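You operate a simulated robot arm through the tools that you are given. There is no shell and no other tool. Be economical: measure what you need, move in short steps, check, and stop when the job is done.

You run a simulated two-armed robot. Do the job below in one go: nothing can be reset, and whatever is moved stays where it is left.

## Task
Dust both bowls of curd with masala, holding the shaker tin to turn its top.
Fine: the bowls on the pantry worktop; a light dusting each; stand the tin back and shut the top; spill nothing. Set down upright: shaker tin.

It is judged by the outcome, as a careful person would: the job done as asked, and still so three seconds after it is handed in. It fails if anything else is knocked over, pushed out of place, dropped, spilled or broken.

## Robot
Two 7-joint arms with fingered hands on one trunk, on a base that drives. Base frame: it is fixed to the floor where the robot stands at the start and does not move with it; the origin is under the middle of the robot, x ahead of it, y to its left, z up. Readings come in m, degrees, newtons and seconds.
The left shoulder is at the start at [0.07, 0.145, 1.062], the right one opposite. With the tool pointing down near the work surface each hand reaches from about 0.44 to 0.8 m from the robot's upright axis, wherever it stands, measured 20 degrees to its own side. Places, roughly: green bowl (7x7x5 cm) [0.5, 0.2, 0.8]; shaker top [0.5, 0, 0.9]; white bowl (7x7x5 cm) [0.5, -0.3, 0.8]. Payload 3.5 kg a hand.
The tool frame of a hand sits at the grasp point between the pads (the TCP): z along the fingers, y along the line on which they close. The tips reach 0.025 m beyond it. Largest opening 0.088 m; the body of the gripper starts 0.029 m behind the TCP. The gripper is a hand of 4 fingers: y runs from the thumb to the fingers, the wrist lies at [-0.013, -0.097, -0.162] in the tool frame, and closing takes about 1.5 s.
Orientation is that of the tool frame in the base frame, as a unit quaternion [x, y, z, w]. With the fingers straight down and the wrist toward the robot, the tool's x, y and z point along [0, 1, 0], [1, 0, 0] and [0, 0, -1] of the base frame.

## Interface
- The arms move only by the tool step_arm. It takes "left_series", "right_series" or both (then of equal length, played together; a hand with none holds still); each is a list of rows, each an object of numbers (a shift or turn left out is 0, a gripper value left out holds the last): "gripper": the opening, from 0 (shut) to 1 (fully open); "dx", "dy", "dz": the shift along the tool's x, y, z in units of 25 mm (1.0 is 25 mm); "wx", "wy", "wz": the turn, a rotation vector about the tool's x, y, z in units of 8 degrees (1.0 is 8 degrees). In form: [{"gripper": .., "dx": .., "dy": .., "dz": .., "wx": .., "wy": .., "wz": ..}, ...]. A call has 1 to 20 rows; each row shifts and turns the commanded pose from where the row before left it, along the tool's axes as they then stand. A call with a number of a shift or a turn outside -1 to 1 is refused whole. Rows are played at 5 a second. More than 0.05 m and 8.6 degrees between two rows, or a gripper value outside its range, and nothing of the call is played. A pose out of reach is approached as far as the arm can. The call stops where the force on the tool passes 40 N (or 10 N more than at its start, if that is more) or the arm is blocked; 0.2 s more then pass. Each finger travels about 0.045 m/s and halts on what it meets, pressing with about 27 N; the grip force reading is that of the motor and also rises with nothing between the fingers. The clock runs only during rows and for 0.2 s after the last one: add rows that do not move to give the fingers time. The reply holds the time, the measured pose of the TCP, the force on the tool along the base axes, the opening and the grip force, in the units named above and with some noise, with the torque about the TCP (base axes, N m) and any sound that the robot's microphone picked up.
- Cameras (640 x 400 px; columns grow to the right, rows downward): "scene" is now at [0.142, -0.0225, 1.3761]; the picture's right is [-0.28, -0.96, 0.00], its down [-0.54, 0.16, -0.83] and it looks along [0.80, -0.23, -0.56] (base axes); focal length 253 px, centre (320, 200). "left" rides on the left gripper at [-0.064, -0.083, -0.098] in its tool frame; the picture's right is [-0.62, -0.37, 0.69], its down [0.71, -0.63, 0.30] and it looks along [0.32, 0.68, 0.65] (tool axes); focal length 265 px, centre (320, 200). "right" rides on the right gripper at [0.064, -0.083, -0.098] in its tool frame; the picture's right is [-0.62, 0.37, -0.69], its down [-0.71, -0.63, 0.30] and it looks along [-0.32, 0.68, 0.65] (tool axes); focal length 265 px, centre (320, 200). There is no depth. A picture from a camera that has moved, and an enlarged one, comes with that camera's place and axes in the base frame and with its lens. The place of the scene camera against the robot may be out by one fixed shift of up to 0.012 m in any direction.
- get_image(camera): a new picture of that camera. The clock stands still meanwhile.
- raise_lower(by): slides the trunk up (or, below 0, down) by that many m; the arms and the scene camera ride with it, the base frame stays. It gives what a move gives, with no picture.
- steer(legs): drives the robot by 1 to 6 legs, each [ahead, left, turn to the left] in m, m and degrees, along the robot's own axes; the way and the turn of a leg run together, so that a leg with both is an arc; at most 1.5 m and 180 degrees a leg. The arms and the cameras ride along, it lands a little off, and it stops where it bumps. It gives what a move gives.
- hand_shape(shape, hand): the hand has 4 fingers and takes this shape, open, in about a second: jaw (thumb against the fingers, like two jaws); tri (thumb and two fingers); tip (a fingertip pinch); poke (one finger out to press); point (the index stretched); flat (the hand flat); cup (the hand cupped); fist (a fist). The gripper value then closes the fingers along that shape, each until it touches; the sizes above hold for jaw. It gives what a move gives, with no picture.
- aim_head(pan, tilt): turns the head with the scene camera to pan (to the left, within 86 degrees either way) and tilt (down, from -29 to 69), counted from straight ahead of the robot. It gives what a move gives.
- inspect(camera, box): a new picture of the part [left, top, right, bottom] of that camera's present view, enlarged. The clock stands still meanwhile.
- job_done(): hands the job in; it is judged then, once.

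Go step by step. Nothing tells you exact positions but the pictures and the camera data: compare them with the known pose of the tool, close in by small moves and look again before you grip or let go. The budget is 120 turns and 88 pictures, counting those below and the enlarged ones. Unless the task says otherwise, let go and move clear before handing in, and close with one line.

The tools are called after "Emit:" as a command line: name --argument value ..., lists and objects as JSON in quotes. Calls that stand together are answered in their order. step_arm: Moves the arms, as the interface text tells. Its arguments: {"type":"object","properties":{"left_series":{"type":"array","items":{"type":"object","properties":{"gripper":{"type":"number"},"dx":{"type":"number"},"dy":{"type":"number"},"dz":{"type":"number"},"wx":{"type":"number"},"wy":{"type":"number"},"wz":{"type":"number"}}}},"right_series":{"type":"array","items":{"type":"object","properties":{"gripper":{"type":"number"},"dx":{"type":"number"},"dy":{"type":"number"},"dz":{"type":"number"},"wx":{"type":"number"},"wy":{"type":"number"},"wz":{"type":"number"}}}}},"required":[]} The other tools are called the same way: raise_lower (by) slides the trunk up or down; hand_shape (shape, hand) gives the hand a shape; steer (legs) drives the base; aim_head (pan, tilt) turns the head that bears the scene camera; get_image (camera) takes a picture; inspect (camera, box) takes an enlarged picture of a part of a camera's view; job_done () hands the job in.

At the start:

```text
time_s: 0.0
left_position: [0.5638, 0.1472, 1.1804]
left_orientation: [0.707, 0.707, 0.0, 0.0]
left_ft_force: [0.0, -1.0, 0.5]
left_ft_torque: [0.02, 0.0, -0.03]
left_opening: 0.0874
left_gripper_force: 0.1
left_shape: jaw
right_position: [0.4669, -0.3117, 1.2512]
right_orientation: [0.707, 0.708, 0.0, 0.0]
right_ft_force: [-0.3, -0.1, 0.8]
right_ft_torque: [0.01, 0.0, 0.01]
right_opening: 0.0877
right_gripper_force: 0.1
right_shape: jaw
trunk travel left (down, up): [-0.625, 0.215]
robot x, y, heading: [-0.0034, -0.0005, 0.1]
head pan, tilt: [-16.3, 34.1]
```

scene: 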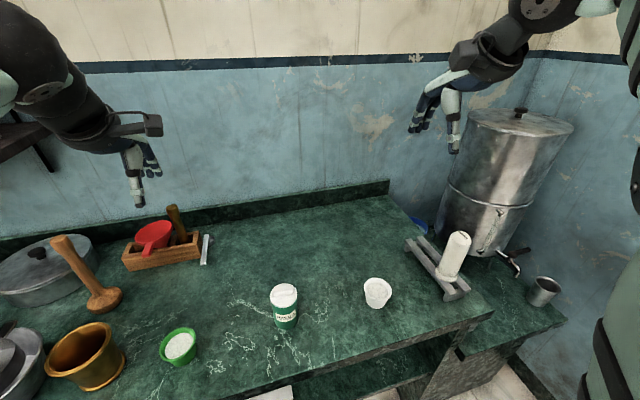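
right: 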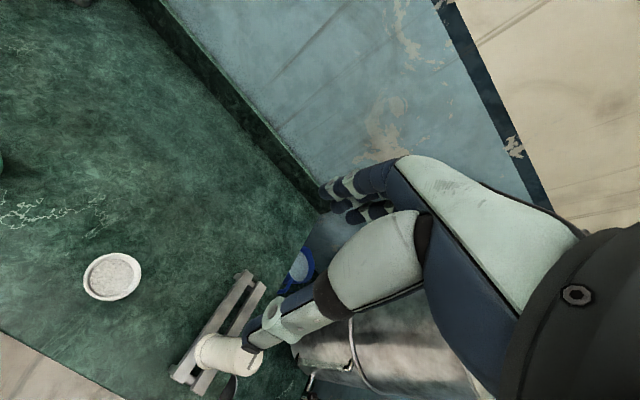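
left: 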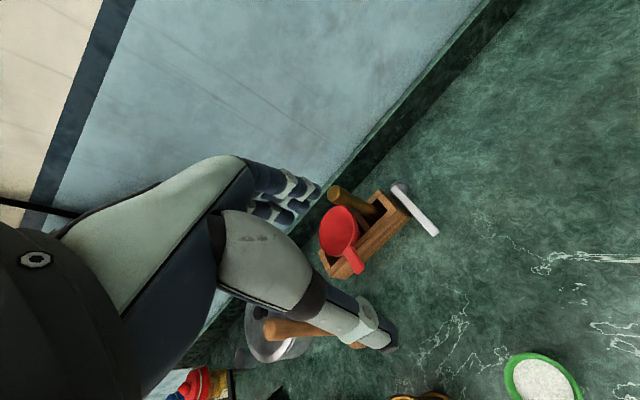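

I see the shaker tin between the green bowl (left) and the white bowl (right). I'll look at the tin close up first.

Emit:
inspect --camera "scene" --box '[240, 260, 340, 340]'

Emit:
inspect --camera "scene" --box '[130, 260, 430, 400]'

```text
5.00 times, centred on (290, 300) of scene
camera zoom: at [0.142, -0.0225, 1.3761], right [-0.28, -0.96, 0.0], down [-0.54, 0.16, -0.83], along [0.8, -0.23, -0.56], focal length 1267 px, centre (470, -300)
```

zoom: 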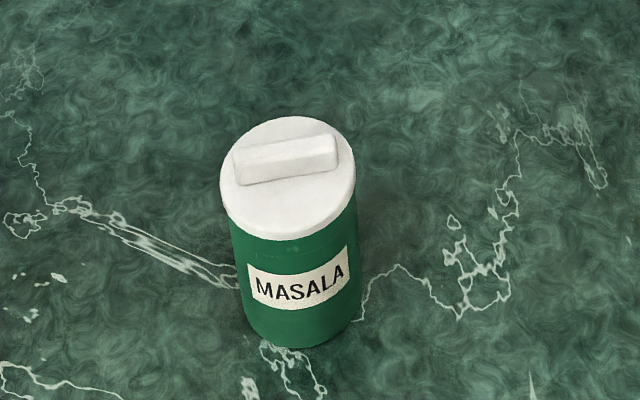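

```text
2.13 times, centred on (280, 330) of scene
camera zoom: at [0.142, -0.0225, 1.3761], right [-0.28, -0.96, 0.0], down [-0.54, 0.16, -0.83], along [0.8, -0.23, -0.56], focal length 541 px, centre (405, -77)
```

zoom: 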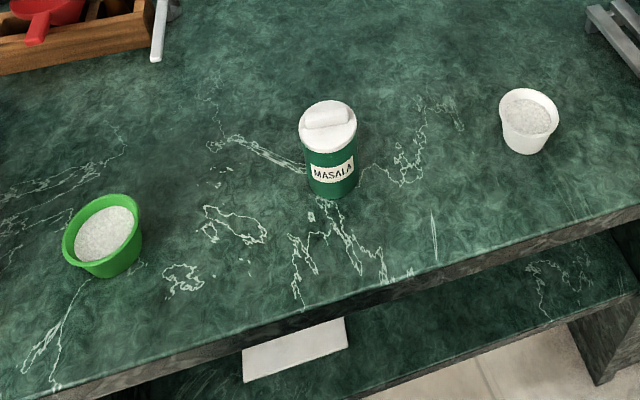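

The tin stands near (0.47, -0.04), its bar lying along y. The bowls are near (0.46, 0.17) and (0.47, -0.26). I'll use the left hand from the side to hold and tip, and the right hand from above to turn the bar. First I'll test the left wrist's side pose and roll in free air.

Emit:
step_arm --left_series '[{"wy": -1}, {"wy": -1}, {"wy": -1}, {"wy": -1}, {"wy": -1}, {"wy": -1}, {"wy": -1}, {"wy": -1}, {"wy": -1}, {"wy": -1}, {"wy": -1}, {"wy": -0.25}, {"wx": -1}, {"wx": -1}, {"wx": -0.5}, {}, {}]'

```text
time_s: 3.6
left_position: [0.5644, 0.1504, 1.1787]
left_orientation: [0.405, 0.579, -0.406, 0.58]
left_ft_force: [-0.3, 0.8, -0.1]
left_ft_torque: [-0.01, 0.01, 0.03]
left_opening: 0.0876
left_gripper_force: 0.1
left_shape: jaw
right_position: [0.4674, -0.3113, 1.2512]
right_orientation: [0.707, 0.708, 0.0, 0.0]
right_ft_force: [-0.3, 0.7, 0.5]
right_ft_torque: [-0.02, -0.01, 0.01]
right_opening: 0.0876
right_gripper_force: 0.1
right_shape: jaw
trunk travel left (down, up): [-0.625, 0.215]
robot x, y, heading: [0.0007, 0.0044, 0.5]
head pan, tilt: [-16.3, 34.1]
```

The side pose is reached with the tool's x pointing down. Next I'll test the roll for tipping.

Emit:
step_arm --left_series '[{"wz": -1}, {"wz": -1}, {"wz": -1}, {"wz": -1}, {"wz": -1}, {"wz": -1}, {"wz": -1}, {"wz": -1}, {"wz": -1}, {"wz": -1}, {"wz": -1}, {"wz": -1}, {"wz": -1}, {"wz": -1}, {"wz": -1}, {"wz": -1}, {"wz": -1}, {"wz": -1}, {}, {}]'

Emit:
get_image --camera "scene"

```text
time_s: 7.8
left_position: [0.5644, 0.1486, 1.1798]
left_orientation: [0.426, -0.564, 0.676, 0.208]
left_ft_force: [0.2, -0.3, 0.4]
left_ft_torque: [-0.02, -0.01, 0.02]
left_opening: 0.0879
left_gripper_force: 0.1
left_shape: jaw
right_position: [0.4669, -0.3117, 1.2502]
right_orientation: [0.707, 0.707, 0.0, 0.0]
right_ft_force: [0.5, -0.2, 0.8]
right_ft_torque: [0.0, 0.0, 0.03]
right_opening: 0.0875
right_gripper_force: 0.1
right_shape: jaw
trunk travel left (down, up): [-0.625, 0.215]
robot x, y, heading: [0.0007, 0.0001, 0.0]
head pan, tilt: [-16.3, 34.1]
```

```text
82 pictures are left
camera scene: at [0.1421, -0.0224, 1.3761], right [-0.28, -0.96, 0.0], down [-0.54, 0.16, -0.83], along [0.8, -0.23, -0.56], focal length 253 px, centre (320, 200)
```

scene: 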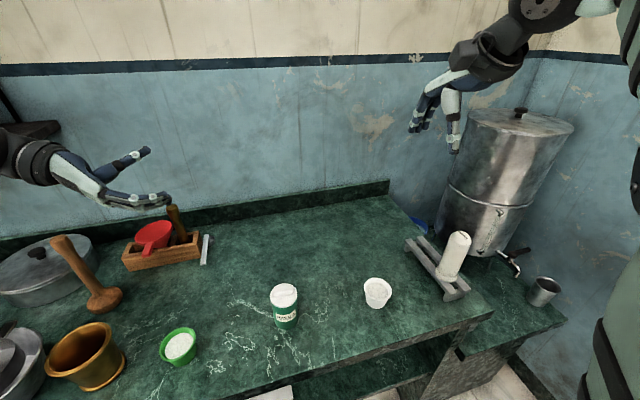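

The roll to 144° works. I'll roll back, yaw to a 45° approach that stays clear of the green bowl, and bring the hand toward the staging spot.

Emit:
step_arm --left_series '[{"wz": 1}, {"wz": 1}, {"wz": 1}, {"wz": 1}, {"wz": 1}, {"wz": 1}, {"wz": 1}, {"wz": 1}, {"wz": 1}, {"wz": 1}, {"wz": 1}, {"wz": 1}, {"wz": 1}, {"wz": 1}, {"wz": 1}, {"wz": 1}, {"wz": 1}, {"wz": 1}, {}]'

Emit:
step_arm --left_series '[{"wx": -1}, {"wx": -1}, {"wx": -1}, {"wx": -0.125}, {"dz": -1}, {"dz": -1}, {"dz": -1}, {"dy": -1}, {"dy": -1}, {"dy": -1}, {"dy": -1}, {"dy": -1}, {"dy": -1}, {"dx": 1}, {"dx": 1}, {"dx": 1}, {"dx": 1}, {"dx": 1}, {}, {}]'

Emit:
get_image --camera "scene"

```text
time_s: 11.8
left_position: [0.565, 0.1483, 1.1805]
left_orientation: [0.406, 0.579, -0.405, 0.579]
left_ft_force: [0.4, 0.1, -0.4]
left_ft_torque: [-0.03, 0.02, -0.02]
left_opening: 0.0878
left_gripper_force: 0.1
left_shape: jaw
right_position: [0.467, -0.3108, 1.2509]
right_orientation: [0.707, 0.707, -0.001, -0.001]
right_ft_force: [0.3, -0.3, -0.1]
right_ft_torque: [0.02, 0.03, -0.02]
right_opening: 0.0878
right_gripper_force: 0.0
right_shape: jaw
trunk travel left (down, up): [-0.625, 0.215]
robot x, y, heading: [0.0027, -0.0025, 0.0]
head pan, tilt: [-16.3, 34.1]
```

```text
time_s: 16.0
left_position: [0.4712, 0.0736, 1.0877]
left_orientation: [0.271, 0.653, -0.271, 0.653]
left_ft_force: [-0.4, -0.1, 0.3]
left_ft_torque: [-0.02, -0.04, 0.02]
left_opening: 0.0877
left_gripper_force: 0.0
left_shape: jaw
left hand out of reach, approached as far as the arm can: row 10, 11, 12, 13, 14, 15, 16, 17, 18
right_position: [0.4667, -0.311, 1.2507]
right_orientation: [0.708, 0.707, -0.001, -0.001]
right_ft_force: [-0.3, 0.4, 0.6]
right_ft_torque: [0.01, -0.01, 0.0]
right_opening: 0.0874
right_gripper_force: 0.0
right_shape: jaw
trunk travel left (down, up): [-0.625, 0.215]
robot x, y, heading: [-0.0019, -0.0011, -0.0]
head pan, tilt: [-16.3, 34.1]
```

```text
81 pictures are left
camera scene: at [0.1423, -0.0224, 1.376], right [-0.28, -0.96, 0.0], down [-0.54, 0.16, -0.83], along [0.8, -0.23, -0.56], focal length 253 px, centre (320, 200)
```

scene: 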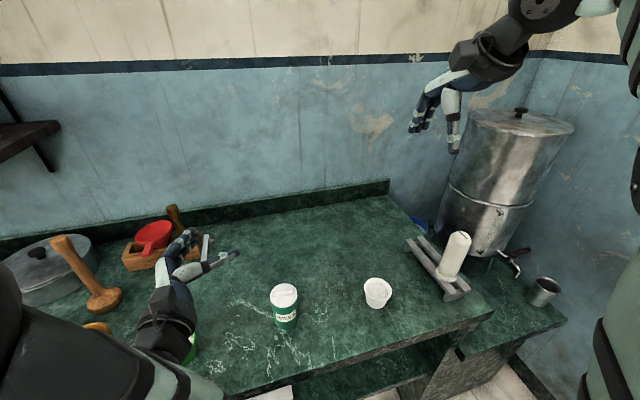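

The staging spot is too close to the body for this yaw. I'll back the base up 0.13 m to give the left arm room.

Emit:
steer --legs '[[-0.13, 0, 0]]'

Emit:
get_image --camera "scene"

Emit:
get_image --camera "left"

```text
time_s: 17.3
left_position: [0.343, 0.0729, 1.0873]
left_orientation: [0.27, 0.654, -0.27, 0.653]
left_ft_force: [0.2, -0.2, -1.5]
left_ft_torque: [-0.01, 0.02, -0.03]
left_opening: 0.0876
left_gripper_force: 0.0
left_shape: jaw
right_position: [0.3401, -0.3103, 1.2496]
right_orientation: [0.707, 0.707, -0.001, -0.001]
right_ft_force: [0.5, -0.3, 0.0]
right_ft_torque: [0.02, 0.01, -0.01]
right_opening: 0.0875
right_gripper_force: 0.1
right_shape: jaw
trunk travel left (down, up): [-0.625, 0.215]
robot x, y, heading: [-0.1282, -0.0017, -0.1]
head pan, tilt: [-16.3, 34.1]
```

```text
80 pictures are left
camera scene: at [0.0146, -0.0226, 1.3759], right [-0.28, -0.96, 0.0], down [-0.54, 0.16, -0.83], along [0.79, -0.23, -0.56], focal length 253 px, centre (320, 200)
```

scene: 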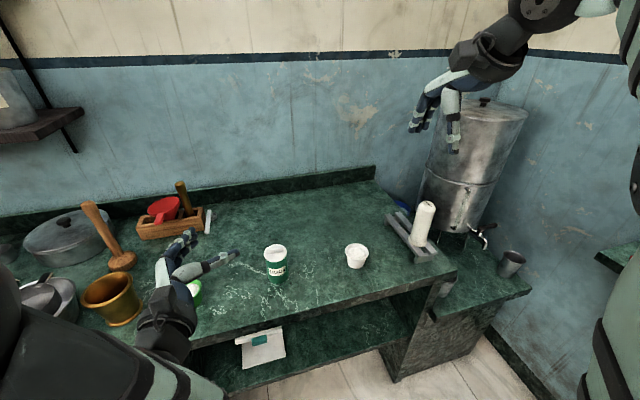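

```text
79 pictures are left
camera left: at [0.2154, 0.0842, 1.1512], right [0.23, -0.75, 0.62], down [-0.23, -0.66, -0.71], along [0.95, 0.02, -0.33], focal length 265 px, centre (320, 200)
```

left: 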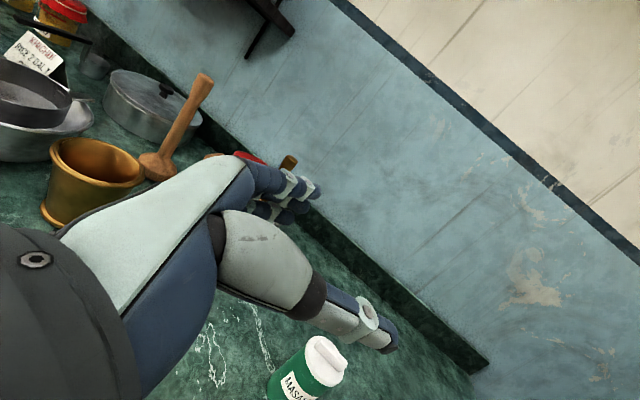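

The hand is almost aligned with the tin along its approach axis. I'll go forward slightly and down to grip height at the staging distance, and read the note on the shelf.

Emit:
step_arm --left_series '[{"dz": 1}, {"dz": 0.5}, {"dx": 1}, {"dx": 1}, {"dx": 1}, {"dx": 1}, {"dx": 1}, {"dx": 1}, {"dx": 1}, {}, {}]'

Emit:
inspect --camera "scene" --box '[130, 210, 330, 370]'

Emit:
get_image --camera "left"

```text
time_s: 19.9
left_position: [0.3781, 0.0711, 1.0681]
left_orientation: [0.228, 0.648, -0.278, 0.671]
left_ft_force: [-0.8, -0.3, 0.0]
left_ft_torque: [0.01, 0.02, 0.01]
left_opening: 0.0878
left_gripper_force: 0.0
left_shape: jaw
left hand out of reach, approached as far as the arm can: row 4, 5, 6, 7, 8, 9
right_position: [0.3387, -0.3101, 1.2515]
right_orientation: [0.706, 0.708, -0.001, -0.001]
right_ft_force: [0.3, -0.2, -0.4]
right_ft_torque: [0.04, -0.01, -0.03]
right_opening: 0.0877
right_gripper_force: 0.1
right_shape: jaw
trunk travel left (down, up): [-0.625, 0.215]
robot x, y, heading: [-0.1288, -0.0018, -0.2]
head pan, tilt: [-16.3, 34.1]
stopped in row 11 (left hand): the arm was blocked; the commanded pose is now the measured one
```

```text
2.50 times, centred on (230, 290) of scene
camera zoom: at [0.0133, -0.0223, 1.3761], right [-0.28, -0.96, 0.0], down [-0.54, 0.16, -0.83], along [0.8, -0.23, -0.56], focal length 634 px, centre (545, -25)
```

zoom: 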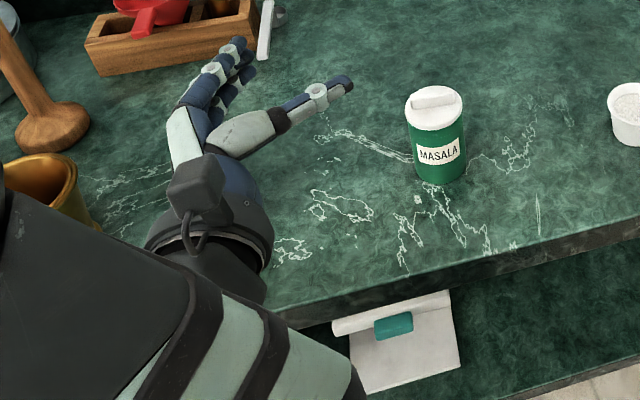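

```text
77 pictures are left
camera left: at [0.2493, 0.0796, 1.1301], right [0.27, -0.69, 0.68], down [-0.19, -0.73, -0.66], along [0.95, 0.05, -0.32], focal length 265 px, centre (320, 200)
```

left: 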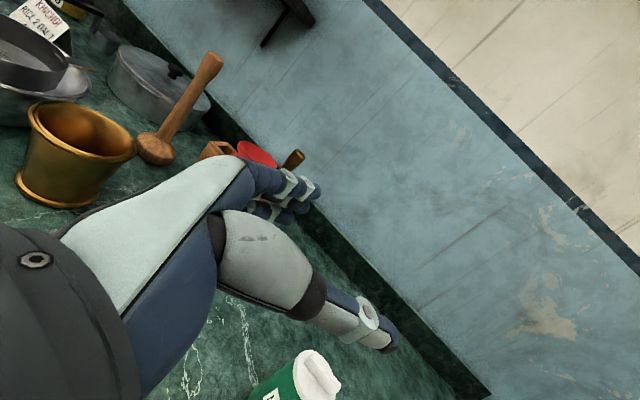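

The reach limit is in the height relative to the shoulder. This pose does work at shoulder level, so I'll lower the trunk by 0.2 m.

Emit:
raise_lower --by -0.19

Emit:
get_image --camera "scene"

Emit:
get_image --camera "left"

```text
time_s: 22.0
left_position: [0.3785, 0.07, 0.8771]
left_orientation: [0.228, 0.648, -0.278, 0.672]
left_ft_force: [-1.0, 1.0, 0.2]
left_ft_torque: [0.04, -0.01, -0.03]
left_opening: 0.0877
left_gripper_force: 0.1
left_shape: jaw
right_position: [0.3379, -0.3117, 1.061]
right_orientation: [0.706, 0.708, 0.0, -0.002]
right_ft_force: [0.1, 0.0, -0.5]
right_ft_torque: [0.02, -0.01, -0.02]
right_opening: 0.0878
right_gripper_force: 0.0
right_shape: jaw
trunk travel left (down, up): [-0.435, 0.405]
robot x, y, heading: [-0.1286, -0.0015, -0.1]
head pan, tilt: [-16.3, 34.1]
```

```text
76 pictures are left
camera scene: at [0.0131, -0.0225, 1.1861], right [-0.28, -0.96, 0.0], down [-0.54, 0.16, -0.83], along [0.8, -0.23, -0.56], focal length 253 px, centre (320, 200)
```

scene: 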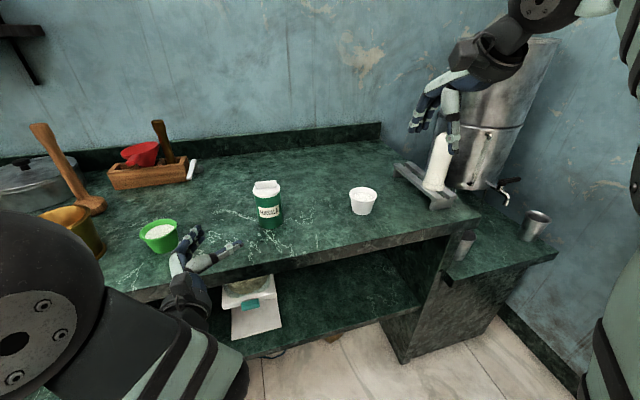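

```text
75 pictures are left
camera left: at [0.249, 0.0792, 0.9399], right [0.27, -0.69, 0.68], down [-0.19, -0.73, -0.66], along [0.95, 0.05, -0.32], focal length 265 px, centre (320, 200)
```

left: 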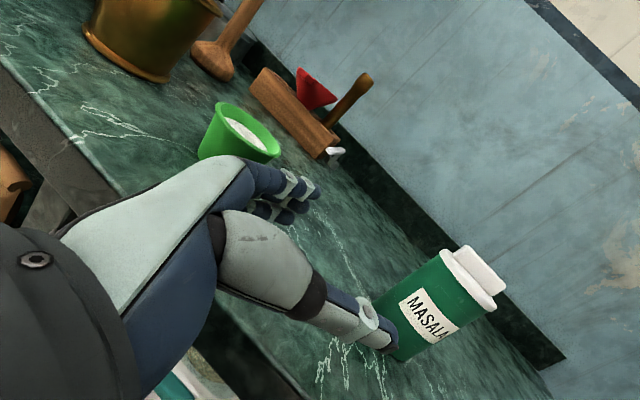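

The low pose works and the tin is ahead of the hand. I'll level the hand, shift about 19 mm toward the thumb side, and advance part way.

Emit:
step_arm --left_series '[{"wy": 0.4, "wz": 0.39}, {"dy": -0.4}, {"dy": -0.36}, {"dz": 0.7}, {"dz": 0.7}, {}, {}]'

Emit:
get_image --camera "left"

Emit:
inspect --camera "scene" --box '[130, 160, 330, 285]'

```text
time_s: 23.6
left_position: [0.3918, 0.0365, 0.8845]
left_orientation: [0.244, 0.656, -0.256, 0.667]
left_ft_force: [0.7, -1.0, -0.3]
left_ft_torque: [-0.01, 0.03, -0.01]
left_opening: 0.0876
left_gripper_force: 0.1
left_shape: jaw
right_position: [0.3381, -0.3112, 1.0591]
right_orientation: [0.707, 0.707, -0.001, 0.0]
right_ft_force: [0.7, -0.1, 0.2]
right_ft_torque: [0.0, 0.01, 0.0]
right_opening: 0.0877
right_gripper_force: 0.1
right_shape: jaw
trunk travel left (down, up): [-0.435, 0.405]
robot x, y, heading: [-0.128, 0.003, 0.0]
head pan, tilt: [-16.3, 34.1]
```

```text
74 pictures are left
camera left: at [0.263, 0.0409, 0.9464], right [0.27, -0.72, 0.64], down [-0.18, -0.69, -0.7], along [0.95, 0.07, -0.32], focal length 265 px, centre (320, 200)
```

left: 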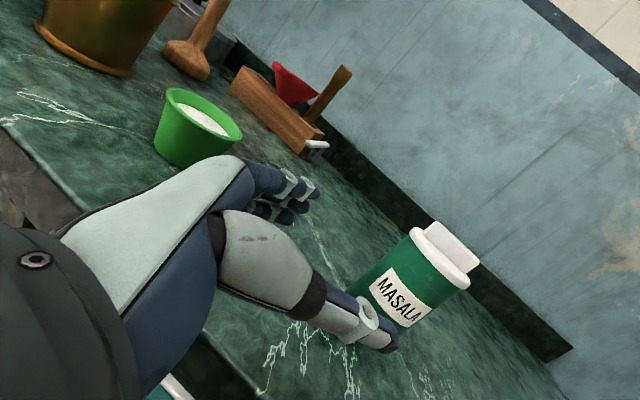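

```text
3.20 times, centred on (230, 222) of scene
camera zoom: at [0.0132, -0.0226, 1.1861], right [-0.28, -0.96, 0.0], down [-0.54, 0.16, -0.83], along [0.8, -0.23, -0.56], focal length 811 px, centre (608, 128)
```

zoom: 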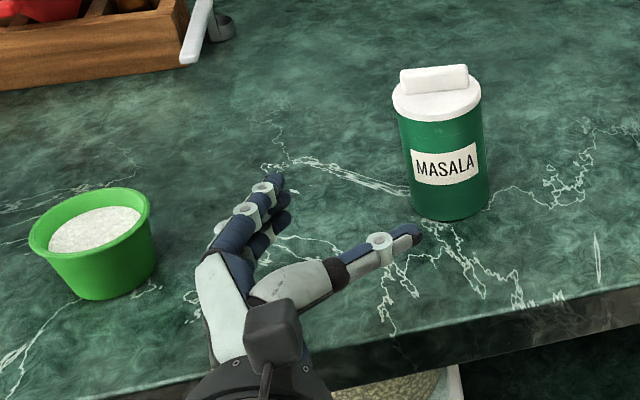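

The TCP is lined up, with the tin centre about 0.11 m ahead near (0.472, -0.040). I'll lower a little and advance around the tin.

Emit:
step_arm --left_series '[{"dx": 0.5, "dy": -0.2}, {"dz": 0.8}, {"dz": 0.8}, {"dz": 0.8}, {"dz": 0.8}, {}, {}]'

Emit:
get_image --camera "left"

Emit:
inspect --camera "scene" --box '[170, 160, 330, 260]'

```text
time_s: 25.2
left_position: [0.4492, -0.0191, 0.8704]
left_orientation: [0.243, 0.659, -0.254, 0.665]
left_ft_force: [0.4, 1.0, 0.3]
left_ft_torque: [0.03, 0.01, -0.01]
left_opening: 0.0879
left_gripper_force: 0.0
left_shape: jaw
right_position: [0.339, -0.3103, 1.0605]
right_orientation: [0.706, 0.708, 0.0, -0.001]
right_ft_force: [-0.2, -0.1, 1.2]
right_ft_torque: [0.01, 0.01, 0.0]
right_opening: 0.0874
right_gripper_force: 0.1
right_shape: jaw
trunk travel left (down, up): [-0.435, 0.405]
robot x, y, heading: [-0.1307, -0.0022, 0.1]
head pan, tilt: [-16.3, 34.1]
```

```text
72 pictures are left
camera left: at [0.3218, -0.0144, 0.9338], right [0.28, -0.72, 0.63], down [-0.18, -0.69, -0.7], along [0.94, 0.08, -0.32], focal length 265 px, centre (320, 200)
```

left: 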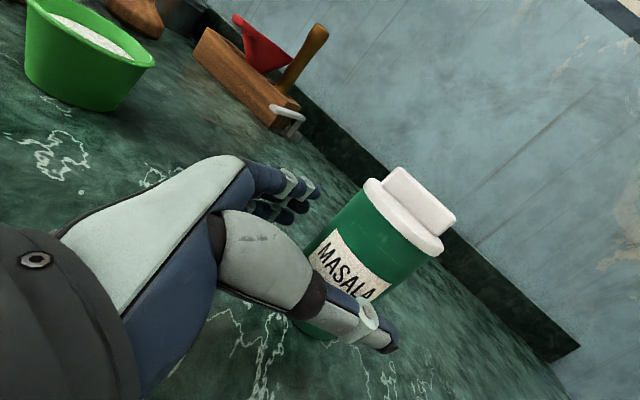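

```text
4.00 times, centred on (250, 210) of scene
camera zoom: at [0.0134, -0.0226, 1.1861], right [-0.28, -0.96, 0.0], down [-0.54, 0.16, -0.83], along [0.8, -0.23, -0.56], focal length 1014 px, centre (600, 160)
```

zoom: 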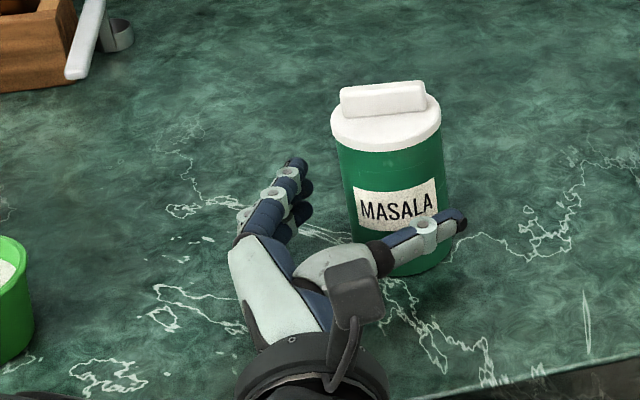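

The hand is straddling the tin correctly. I'll advance the last 28 mm and close.

Emit:
step_arm --left_series '[{"dz": 0.56}, {"dz": 0.56}, {}, {"gripper": 0.5}, {}, {}, {}]'

Emit:
get_image --camera "left"

Emit:
inspect --camera "scene" --box '[170, 160, 330, 260]'

```text
time_s: 26.8
left_position: [0.4665, -0.0445, 0.8635]
left_orientation: [0.256, 0.66, -0.253, 0.66]
left_ft_force: [0.2, 0.6, 1.1]
left_ft_torque: [0.04, -0.06, -0.02]
left_opening: 0.0441
left_gripper_force: 27.5
left_shape: jaw
right_position: [0.3384, -0.312, 1.0606]
right_orientation: [0.707, 0.707, -0.001, 0.0]
right_ft_force: [0.6, 0.0, -0.4]
right_ft_torque: [0.02, -0.03, -0.03]
right_opening: 0.0876
right_gripper_force: 0.1
right_shape: jaw
trunk travel left (down, up): [-0.435, 0.405]
robot x, y, heading: [-0.1271, 0.0018, -0.1]
head pan, tilt: [-16.3, 34.1]
```

```text
70 pictures are left
camera left: at [0.3381, -0.041, 0.9266], right [0.27, -0.74, 0.62], down [-0.2, -0.67, -0.72], along [0.94, 0.07, -0.32], focal length 265 px, centre (320, 200)
```

left: 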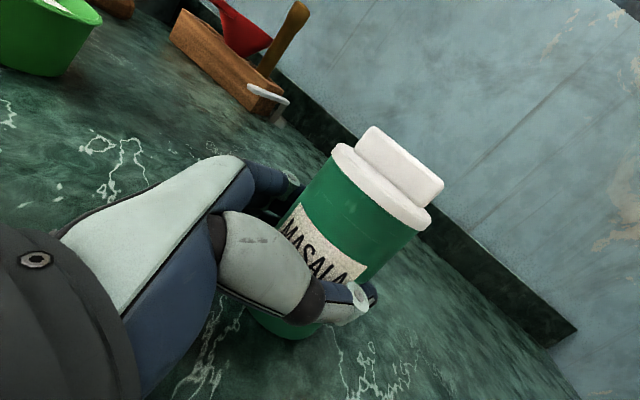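

```text
4.00 times, centred on (250, 210) of scene
camera zoom: at [0.0132, -0.0228, 1.186], right [-0.28, -0.96, 0.0], down [-0.54, 0.16, -0.83], along [0.8, -0.23, -0.56], focal length 1014 px, centre (600, 160)
```

zoom: 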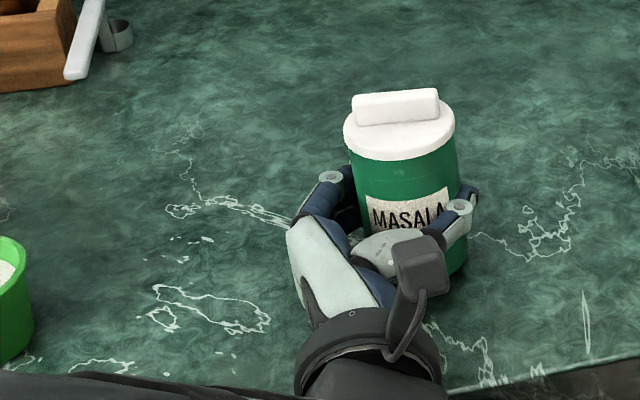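

The tin is held, with its cap centre near (0.461, -0.047). I'll firm up the grip command and bring the right hand over the cap with fingers down.

Emit:
step_arm --left_series '[{"gripper": 0.3}, {}, {}, {}, {}, {}, {}, {}, {}, {}, {}, {}]' --right_series '[{"dx": 1, "dy": 0.5}, {"dx": 1, "dy": 0.5}, {"dx": 1, "dy": 0.5}, {"dx": 1, "dy": 0.5}, {"dx": 1, "dy": 0.5}, {"dx": 1, "dy": 0.5}, {"dx": 1, "dy": 0.5}, {"dx": 1, "dy": 0.5}, {"dx": 1, "dy": 0.5}, {"dx": 1, "dy": 0.4}, {"dx": 0.56}, {}]'

Emit:
get_image --camera "right"

Emit:
get_image --camera "scene"

```text
time_s: 29.4
left_position: [0.467, -0.0454, 0.8627]
left_orientation: [0.255, 0.66, -0.253, 0.66]
left_ft_force: [0.0, -0.5, 0.2]
left_ft_torque: [0.07, -0.01, 0.02]
left_opening: 0.0438
left_gripper_force: 26.6
left_shape: jaw
right_position: [0.4603, -0.0455, 1.0605]
right_orientation: [0.706, 0.708, -0.001, 0.0]
right_ft_force: [0.0, 0.2, 0.4]
right_ft_torque: [0.0, -0.01, -0.01]
right_opening: 0.0876
right_gripper_force: 0.0
right_shape: jaw
trunk travel left (down, up): [-0.435, 0.405]
robot x, y, heading: [-0.1298, -0.0052, -0.1]
head pan, tilt: [-16.3, 34.1]
```

```text
68 pictures are left
camera right: at [0.3776, 0.0165, 1.1606], right [0.37, -0.62, 0.69], down [-0.63, -0.71, -0.3], along [0.68, -0.32, -0.66], focal length 265 px, centre (320, 200)
```

right: 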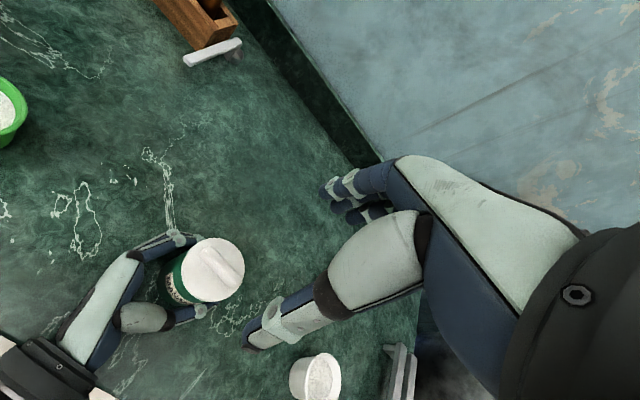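

```text
67 pictures are left
camera scene: at [0.0134, -0.0226, 1.186], right [-0.28, -0.96, 0.0], down [-0.54, 0.16, -0.83], along [0.8, -0.23, -0.56], focal length 253 px, centre (320, 200)
```

scene: 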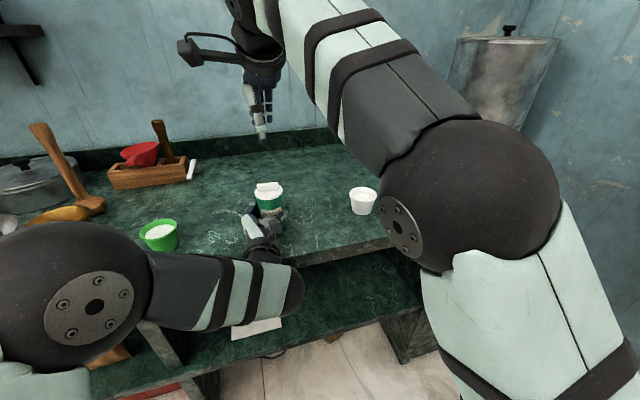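

The right hand is above the cap, which reads (0.466, -0.046) from this camera. I'll descend partway and check the alignment with the bar.

Emit:
step_arm --right_series '[{"dz": 1, "dy": 0.15}, {"dz": 1}, {"dz": 1}, {"dz": 0.8}, {}, {}]'

Emit:
get_image --camera "right"

Emit:
inspect --camera "scene" --box '[190, 110, 350, 210]'

```text
time_s: 30.8
left_position: [0.4667, -0.0447, 0.8624]
left_orientation: [0.255, 0.66, -0.252, 0.66]
left_ft_force: [1.3, 0.1, 0.2]
left_ft_torque: [0.03, -0.06, 0.01]
left_opening: 0.0438
left_gripper_force: 26.9
left_shape: jaw
right_position: [0.4631, -0.0454, 0.9655]
right_orientation: [0.706, 0.708, -0.001, -0.001]
right_ft_force: [0.1, 0.4, -0.3]
right_ft_torque: [0.0, -0.03, 0.01]
right_opening: 0.0876
right_gripper_force: 0.1
right_shape: jaw
trunk travel left (down, up): [-0.435, 0.405]
robot x, y, heading: [-0.1313, 0.0026, 0.1]
head pan, tilt: [-16.3, 34.1]
```

```text
66 pictures are left
camera right: at [0.3805, 0.0169, 1.066], right [0.37, -0.62, 0.69], down [-0.63, -0.72, -0.3], along [0.68, -0.32, -0.65], focal length 265 px, centre (320, 200)
```

right: 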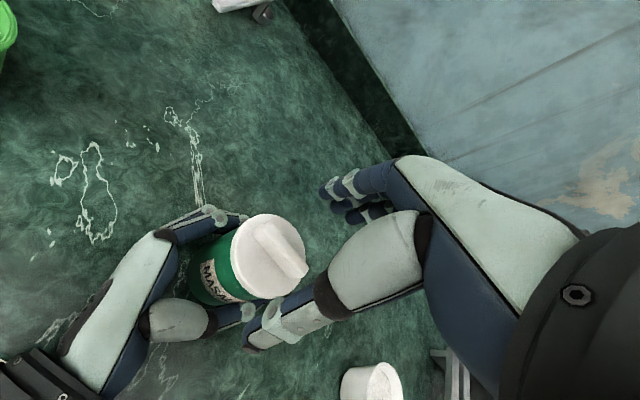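

```text
4.00 times, centred on (270, 160) of scene
camera zoom: at [0.0133, -0.0225, 1.1861], right [-0.28, -0.96, 0.0], down [-0.54, 0.16, -0.83], along [0.8, -0.23, -0.56], focal length 1014 px, centre (520, 360)
```

zoom: 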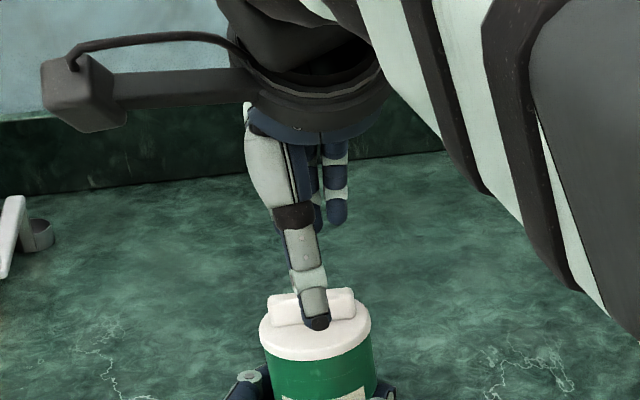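

The bar runs along y at x≈0.466, centred at y≈-0.046, which fits the finger line. I'll descend so the tips flank the bar, then close.

Emit:
step_arm --right_series '[{"dz": 0.5, "dy": 0.1}, {"dz": 0.46}, {}, {"gripper": 0.4}, {}, {}, {}, {}]'

Emit:
get_image --camera "right"

Emit:
inspect --camera "scene" --box '[190, 130, 350, 230]'

```text
time_s: 32.6
left_position: [0.4666, -0.0448, 0.8637]
left_orientation: [0.256, 0.661, -0.252, 0.659]
left_ft_force: [-0.1, 0.7, -0.3]
left_ft_torque: [0.01, -0.05, 0.0]
left_opening: 0.0438
left_gripper_force: 26.6
left_shape: jaw
right_position: [0.4661, -0.0476, 0.9417]
right_orientation: [0.706, 0.708, 0.0, 0.0]
right_ft_force: [-0.2, -0.6, 0.0]
right_ft_torque: [0.03, 0.01, -0.03]
right_opening: 0.0357
right_gripper_force: 0.0
right_shape: jaw
trunk travel left (down, up): [-0.435, 0.405]
robot x, y, heading: [-0.1257, -0.0007, 0.0]
head pan, tilt: [-16.3, 34.1]
```

```text
64 pictures are left
camera right: at [0.3839, 0.0163, 1.0423], right [0.37, -0.62, 0.69], down [-0.63, -0.72, -0.3], along [0.68, -0.32, -0.65], focal length 265 px, centre (320, 200)
```

right: 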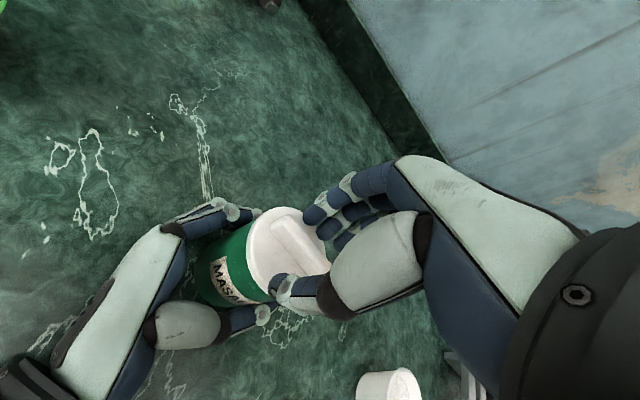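

```text
4.00 times, centred on (270, 180) of scene
camera zoom: at [0.0133, -0.0225, 1.1861], right [-0.28, -0.96, 0.0], down [-0.54, 0.16, -0.83], along [0.8, -0.23, -0.56], focal length 1014 px, centre (520, 280)
```

zoom: 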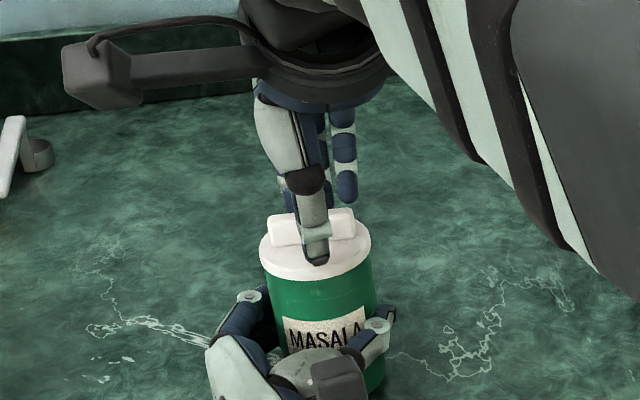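

The thumb and fingers flank the bar. Closing now.

Emit:
step_arm --right_series '[{"gripper": 0.1}, {}, {}, {}, {}, {}]'

Emit:
get_image --camera "right"

Emit:
inspect --camera "scene" --box '[190, 130, 350, 230]'

```text
time_s: 34.0
left_position: [0.4667, -0.0455, 0.8638]
left_orientation: [0.255, 0.66, -0.253, 0.66]
left_ft_force: [-2.4, 0.9, 1.5]
left_ft_torque: [0.1, -0.11, 0.0]
left_opening: 0.0437
left_gripper_force: 26.4
left_shape: jaw
right_position: [0.467, -0.0454, 0.9424]
right_orientation: [0.706, 0.708, -0.001, 0.0]
right_ft_force: [2.8, -0.9, 0.2]
right_ft_torque: [0.02, -0.05, 0.02]
right_opening: 0.0092
right_gripper_force: 0.0
right_shape: jaw
trunk travel left (down, up): [-0.435, 0.405]
robot x, y, heading: [-0.1282, -0.0004, 0.1]
head pan, tilt: [-16.3, 34.1]
```

```text
62 pictures are left
camera right: at [0.3837, 0.0163, 1.0424], right [0.37, -0.62, 0.69], down [-0.63, -0.71, -0.3], along [0.68, -0.32, -0.65], focal length 265 px, centre (320, 200)
```

right: 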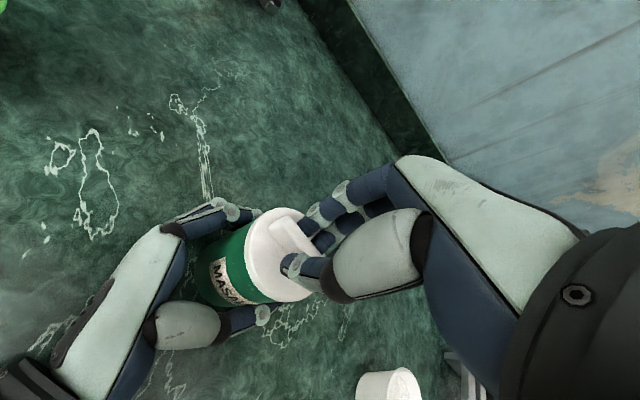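

```text
4.00 times, centred on (270, 180) of scene
camera zoom: at [0.013, -0.0224, 1.1861], right [-0.28, -0.96, 0.0], down [-0.54, 0.16, -0.83], along [0.8, -0.23, -0.56], focal length 1014 px, centre (520, 280)
```

zoom: 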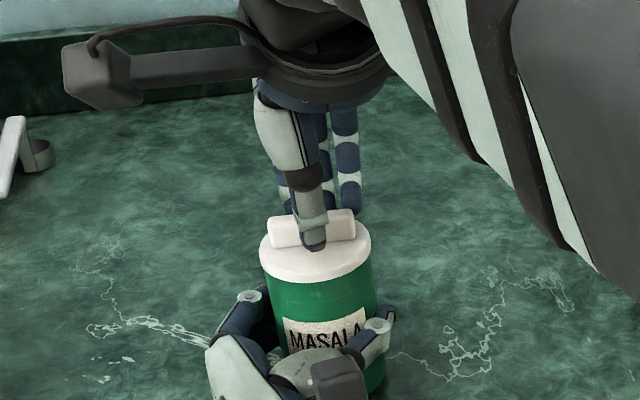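

Contact has just begun. I'll close the rest of the way to get a firm grip.

Emit:
step_arm --right_series '[{"gripper": 0}, {}, {}, {}]'

Emit:
inspect --camera "right" --box '[220, 170, 420, 330]'

```text
time_s: 35.0
left_position: [0.466, -0.045, 0.8632]
left_orientation: [0.255, 0.66, -0.253, 0.66]
left_ft_force: [-2.4, 0.0, 0.4]
left_ft_torque: [0.0, -0.07, -0.04]
left_opening: 0.0436
left_gripper_force: 27.0
left_shape: jaw
right_position: [0.4662, -0.046, 0.9413]
right_orientation: [0.707, 0.708, -0.001, -0.001]
right_ft_force: [1.3, -0.2, 0.6]
right_ft_torque: [-0.02, -0.04, 0.0]
right_opening: 0.0053
right_gripper_force: 27.4
right_shape: jaw
trunk travel left (down, up): [-0.435, 0.405]
robot x, y, heading: [-0.1288, 0.0019, -0.3]
head pan, tilt: [-16.3, 34.1]
```

```text
2.50 times, centred on (320, 250) of right
camera zoom: at [0.3838, 0.0163, 1.0422], right [0.37, -0.62, 0.69], down [-0.63, -0.72, -0.3], along [0.68, -0.32, -0.65], focal length 664 px, centre (320, 75)
```

zoom: 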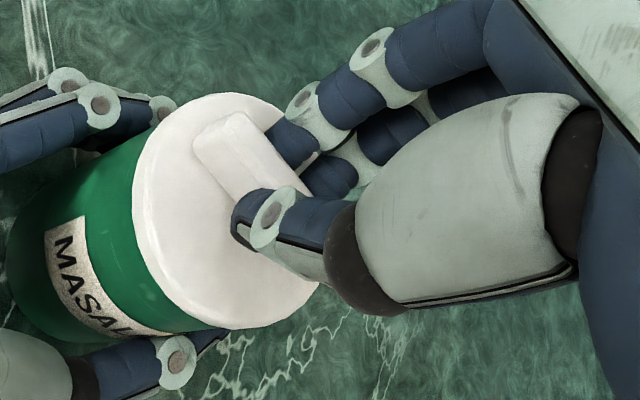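

The bar is firmly between thumb and fingers. I'll turn it counterclockwise (seen from above) in small steps, watching the torque and sound.

Emit:
step_arm --right_series '[{"wz": -0.7}, {"wz": -0.7}, {"wz": -0.7}, {"wz": -0.7}, {}]'

Emit:
inspect --camera "scene" --box '[190, 130, 350, 230]'

```text
time_s: 36.2
left_position: [0.4655, -0.0449, 0.8631]
left_orientation: [0.255, 0.66, -0.253, 0.66]
left_ft_force: [-2.3, 3.3, 3.3]
left_ft_torque: [0.06, -0.09, 0.02]
left_opening: 0.0436
left_gripper_force: 27.0
left_shape: jaw
right_position: [0.4649, -0.0463, 0.9425]
right_orientation: [0.555, 0.832, 0.0, 0.0]
right_ft_force: [1.9, -1.5, 0.7]
right_ft_torque: [-0.05, -0.07, -0.05]
right_opening: 0.0049
right_gripper_force: 26.7
right_shape: jaw
trunk travel left (down, up): [-0.435, 0.405]
robot x, y, heading: [-0.1283, -0.003, -0.1]
head pan, tilt: [-16.3, 34.1]
```

```text
4.00 times, centred on (270, 180) of scene
camera zoom: at [0.0127, -0.0221, 1.1862], right [-0.28, -0.96, 0.0], down [-0.54, 0.16, -0.83], along [0.8, -0.23, -0.56], focal length 1014 px, centre (520, 280)
```

zoom: 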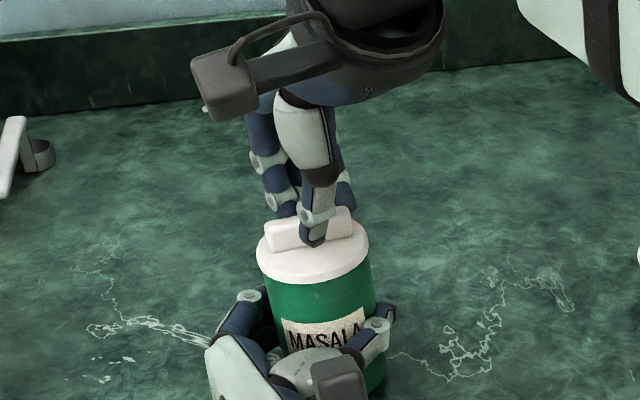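

The bar follows and the tin stays still. I'll continue turning.

Emit:
step_arm --right_series '[{"wz": -0.7}, {"wz": -0.7}, {"wz": -0.7}, {"wz": -0.7}, {}]'

Emit:
inspect --camera "scene" --box '[190, 130, 350, 230]'

```text
time_s: 37.4
left_position: [0.4665, -0.0453, 0.8637]
left_orientation: [0.255, 0.66, -0.252, 0.66]
left_ft_force: [-2.3, 3.5, 4.1]
left_ft_torque: [0.01, -0.12, 0.01]
left_opening: 0.0435
left_gripper_force: 27.5
left_shape: jaw
right_position: [0.4664, -0.0474, 0.9429]
right_orientation: [0.383, 0.924, 0.0, -0.001]
right_ft_force: [2.9, -2.6, 0.7]
right_ft_torque: [-0.05, -0.03, -0.05]
right_opening: 0.005
right_gripper_force: 27.3
right_shape: jaw
trunk travel left (down, up): [-0.435, 0.405]
robot x, y, heading: [-0.129, -0.002, 0.3]
head pan, tilt: [-16.3, 34.1]
```

```text
4.00 times, centred on (270, 180) of scene
camera zoom: at [0.0126, -0.0221, 1.1862], right [-0.28, -0.96, 0.0], down [-0.54, 0.16, -0.83], along [0.8, -0.23, -0.56], focal length 1014 px, centre (520, 280)
```

zoom: 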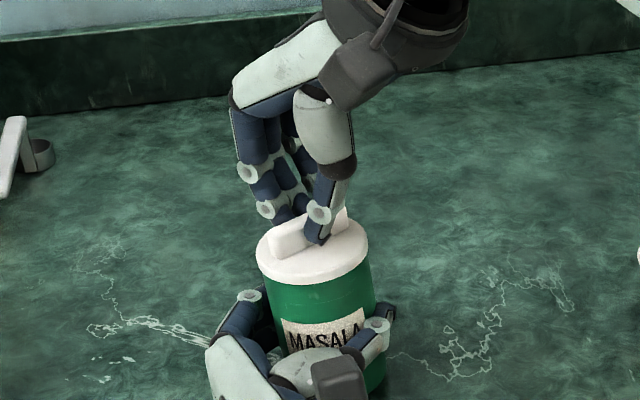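

It has turned 45° freely with no stop and no sound yet. Continuing toward 90°.

Emit:
step_arm --right_series '[{"wz": -0.7}, {"wz": -0.7}, {"wz": -0.7}, {"wz": -0.7}, {}]'

Emit:
step_arm --right_series '[{"wz": -0.7}, {"wz": -0.7}, {"wz": -0.7}, {"wz": -0.7}, {}]'

Emit:
inspect --camera "scene" --box '[190, 130, 350, 230]'

Emit:
get_image --camera "right"

```text
time_s: 38.6
left_position: [0.4667, -0.0448, 0.8621]
left_orientation: [0.255, 0.661, -0.253, 0.66]
left_ft_force: [-3.8, 3.6, 5.1]
left_ft_torque: [0.05, -0.17, 0.02]
left_opening: 0.0437
left_gripper_force: 27.2
left_shape: jaw
right_position: [0.4658, -0.0467, 0.9424]
right_orientation: [0.196, 0.981, 0.0, 0.0]
right_ft_force: [3.2, -2.3, 0.6]
right_ft_torque: [-0.02, -0.08, -0.03]
right_opening: 0.0053
right_gripper_force: 26.5
right_shape: jaw
trunk travel left (down, up): [-0.435, 0.405]
robot x, y, heading: [-0.1317, 0.0034, 0.1]
head pan, tilt: [-16.3, 34.1]
```

```text
time_s: 39.5
left_position: [0.4674, -0.0454, 0.8638]
left_orientation: [0.255, 0.66, -0.253, 0.66]
left_ft_force: [-0.5, 2.0, 2.0]
left_ft_torque: [0.0, -0.02, -0.04]
left_opening: 0.0428
left_gripper_force: 26.5
left_shape: jaw
right_position: [0.4694, -0.0449, 0.9431]
right_orientation: [0.044, 0.999, 0.006, -0.003]
right_ft_force: [3.1, 23.3, -8.1]
right_ft_torque: [-1.96, -0.35, -1.65]
right_opening: 0.0051
right_gripper_force: 27.0
right_shape: jaw
trunk travel left (down, up): [-0.435, 0.405]
robot x, y, heading: [-0.1302, 0.003, -0.3]
head pan, tilt: [-16.3, 34.1]
stopped in row 4 (right hand): the force on the tool passed its limit (the readings are from after the stop); the commanded pose is now the measured one
```

```text
4.00 times, centred on (270, 180) of scene
camera zoom: at [0.0131, -0.0225, 1.186], right [-0.28, -0.96, 0.0], down [-0.54, 0.16, -0.83], along [0.8, -0.23, -0.56], focal length 1014 px, centre (520, 280)
```

zoom: 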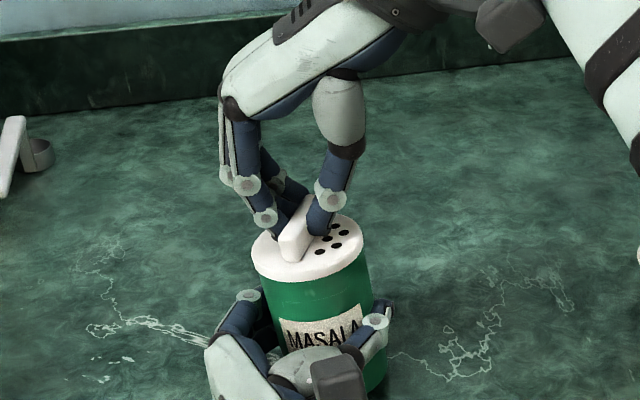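

```text
56 pictures are left
camera right: at [0.3999, -0.125, 1.0422], right [0.65, 0.3, 0.69], down [0.66, -0.69, -0.32], along [0.38, 0.66, -0.65], focal length 265 px, centre (320, 200)
```

right: 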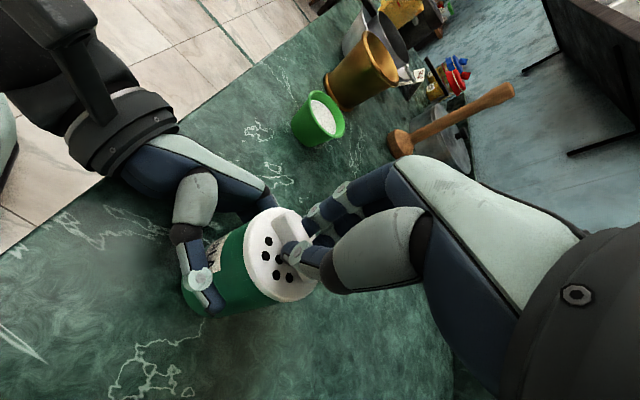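

Holes are showing and the top hit its stop at about 85°, so it is open. I'll release the bar and lift the right hand clear.

Emit:
step_arm --right_series '[{"gripper": 0.45}, {}, {}, {}, {}, {"dz": -1}, {"dz": -1}, {"dz": -1}, {"dz": -1}, {"dz": -1}, {}]'

Emit:
inspect --camera "scene" --box '[190, 130, 350, 230]'

```text
time_s: 40.3
left_position: [0.466, -0.046, 0.8633]
left_orientation: [0.256, 0.66, -0.253, 0.66]
left_ft_force: [0.2, 0.2, 1.9]
left_ft_torque: [0.09, -0.04, 0.03]
left_opening: 0.0425
left_gripper_force: 26.8
left_shape: jaw
right_position: [0.4691, -0.0459, 0.9435]
right_orientation: [0.044, 0.999, 0.007, -0.004]
right_ft_force: [0.6, 13.6, -3.2]
right_ft_torque: [-1.02, -0.27, -0.99]
right_opening: 0.0393
right_gripper_force: 0.0
right_shape: jaw
trunk travel left (down, up): [-0.435, 0.405]
robot x, y, heading: [-0.1274, 0.0026, -0.1]
head pan, tilt: [-16.3, 34.1]
stopped in row 3 (right hand): the force on the tool passed its limit (the readings are from after the stop); the commanded pose is now the measured one
```

```text
4.00 times, centred on (270, 180) of scene
camera zoom: at [0.0132, -0.0225, 1.1861], right [-0.28, -0.96, 0.0], down [-0.54, 0.16, -0.83], along [0.8, -0.23, -0.56], focal length 1014 px, centre (520, 280)
```

zoom: 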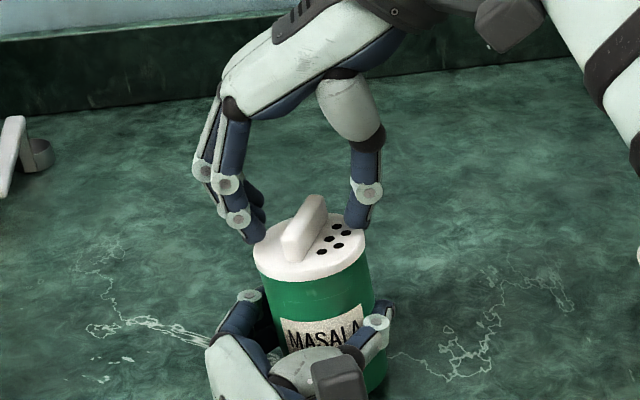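

The bar is released, but there is still a side load on the right wrist, apparently at its camera mount. I'll look at the whole scene before moving.

Emit:
get_image --camera "scene"

```text
54 pictures are left
camera scene: at [0.0132, -0.0225, 1.1861], right [-0.28, -0.96, 0.0], down [-0.54, 0.16, -0.83], along [0.8, -0.23, -0.56], focal length 253 px, centre (320, 200)
```

scene: 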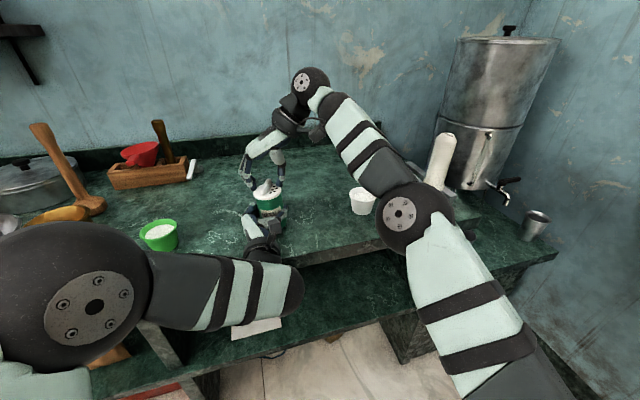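

The right hand's camera mount is resting on its own forearm, which limited the turn. I'll rotate back slightly while the fingers are open and then rise.

Emit:
step_arm --right_series '[{"wz": 0.5, "gripper": 0.5}, {"wz": 0.3, "dz": -0.4}, {"dz": -1}, {"dz": -1}, {"dz": -1}, {"dz": -1}, {}]'

Emit:
inspect --camera "scene" --box '[220, 150, 320, 212]'

Emit:
get_image --camera "right"

```text
time_s: 41.2
left_position: [0.4665, -0.0464, 0.8638]
left_orientation: [0.255, 0.66, -0.253, 0.66]
left_ft_force: [-0.3, 0.1, 0.0]
left_ft_torque: [0.05, 0.02, 0.02]
left_opening: 0.0424
left_gripper_force: 27.4
left_shape: jaw
right_position: [0.4665, -0.0416, 0.9865]
right_orientation: [0.103, 0.995, 0.01, -0.001]
right_ft_force: [0.6, 12.2, -1.4]
right_ft_torque: [-1.12, -0.12, -0.99]
right_opening: 0.0436
right_gripper_force: 0.1
right_shape: jaw
right hand out of reach, approached as far as the arm can: row 4
trunk travel left (down, up): [-0.435, 0.405]
robot x, y, heading: [-0.13, 0.0001, -0.1]
head pan, tilt: [-16.3, 34.1]
stopped in row 4 (right hand): the force on the tool passed its limit (the readings are from after the stop); the commanded pose is now the measured one
```

```text
6.40 times, centred on (270, 181) of scene
camera zoom: at [0.0131, -0.0228, 1.1861], right [-0.28, -0.96, 0.0], down [-0.54, 0.16, -0.83], along [0.8, -0.23, -0.56], focal length 1622 px, centre (640, 322)
```

zoom: 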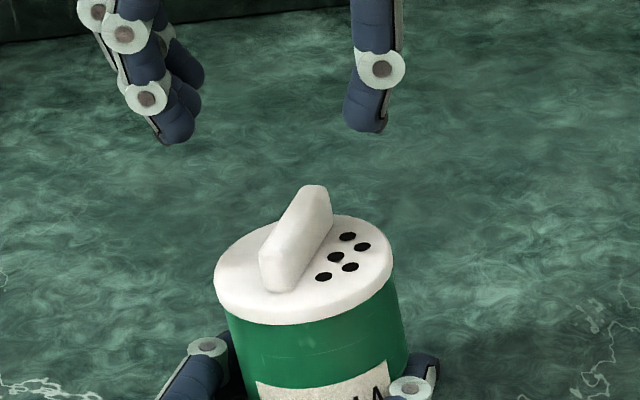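

```text
52 pictures are left
camera right: at [0.387, -0.1132, 1.085], right [0.68, 0.22, 0.7], down [0.57, -0.76, -0.32], along [0.46, 0.62, -0.64], focal length 265 px, centre (320, 200)
```

right: 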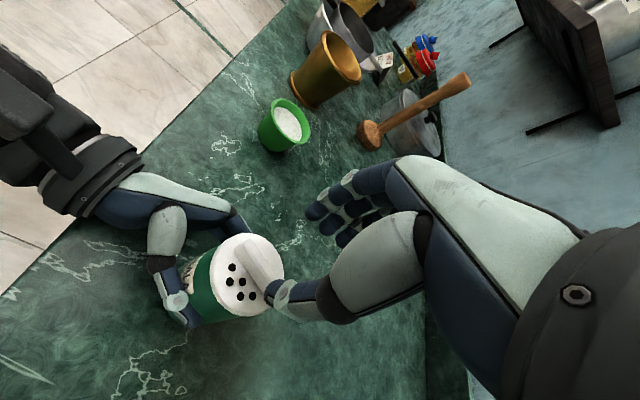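

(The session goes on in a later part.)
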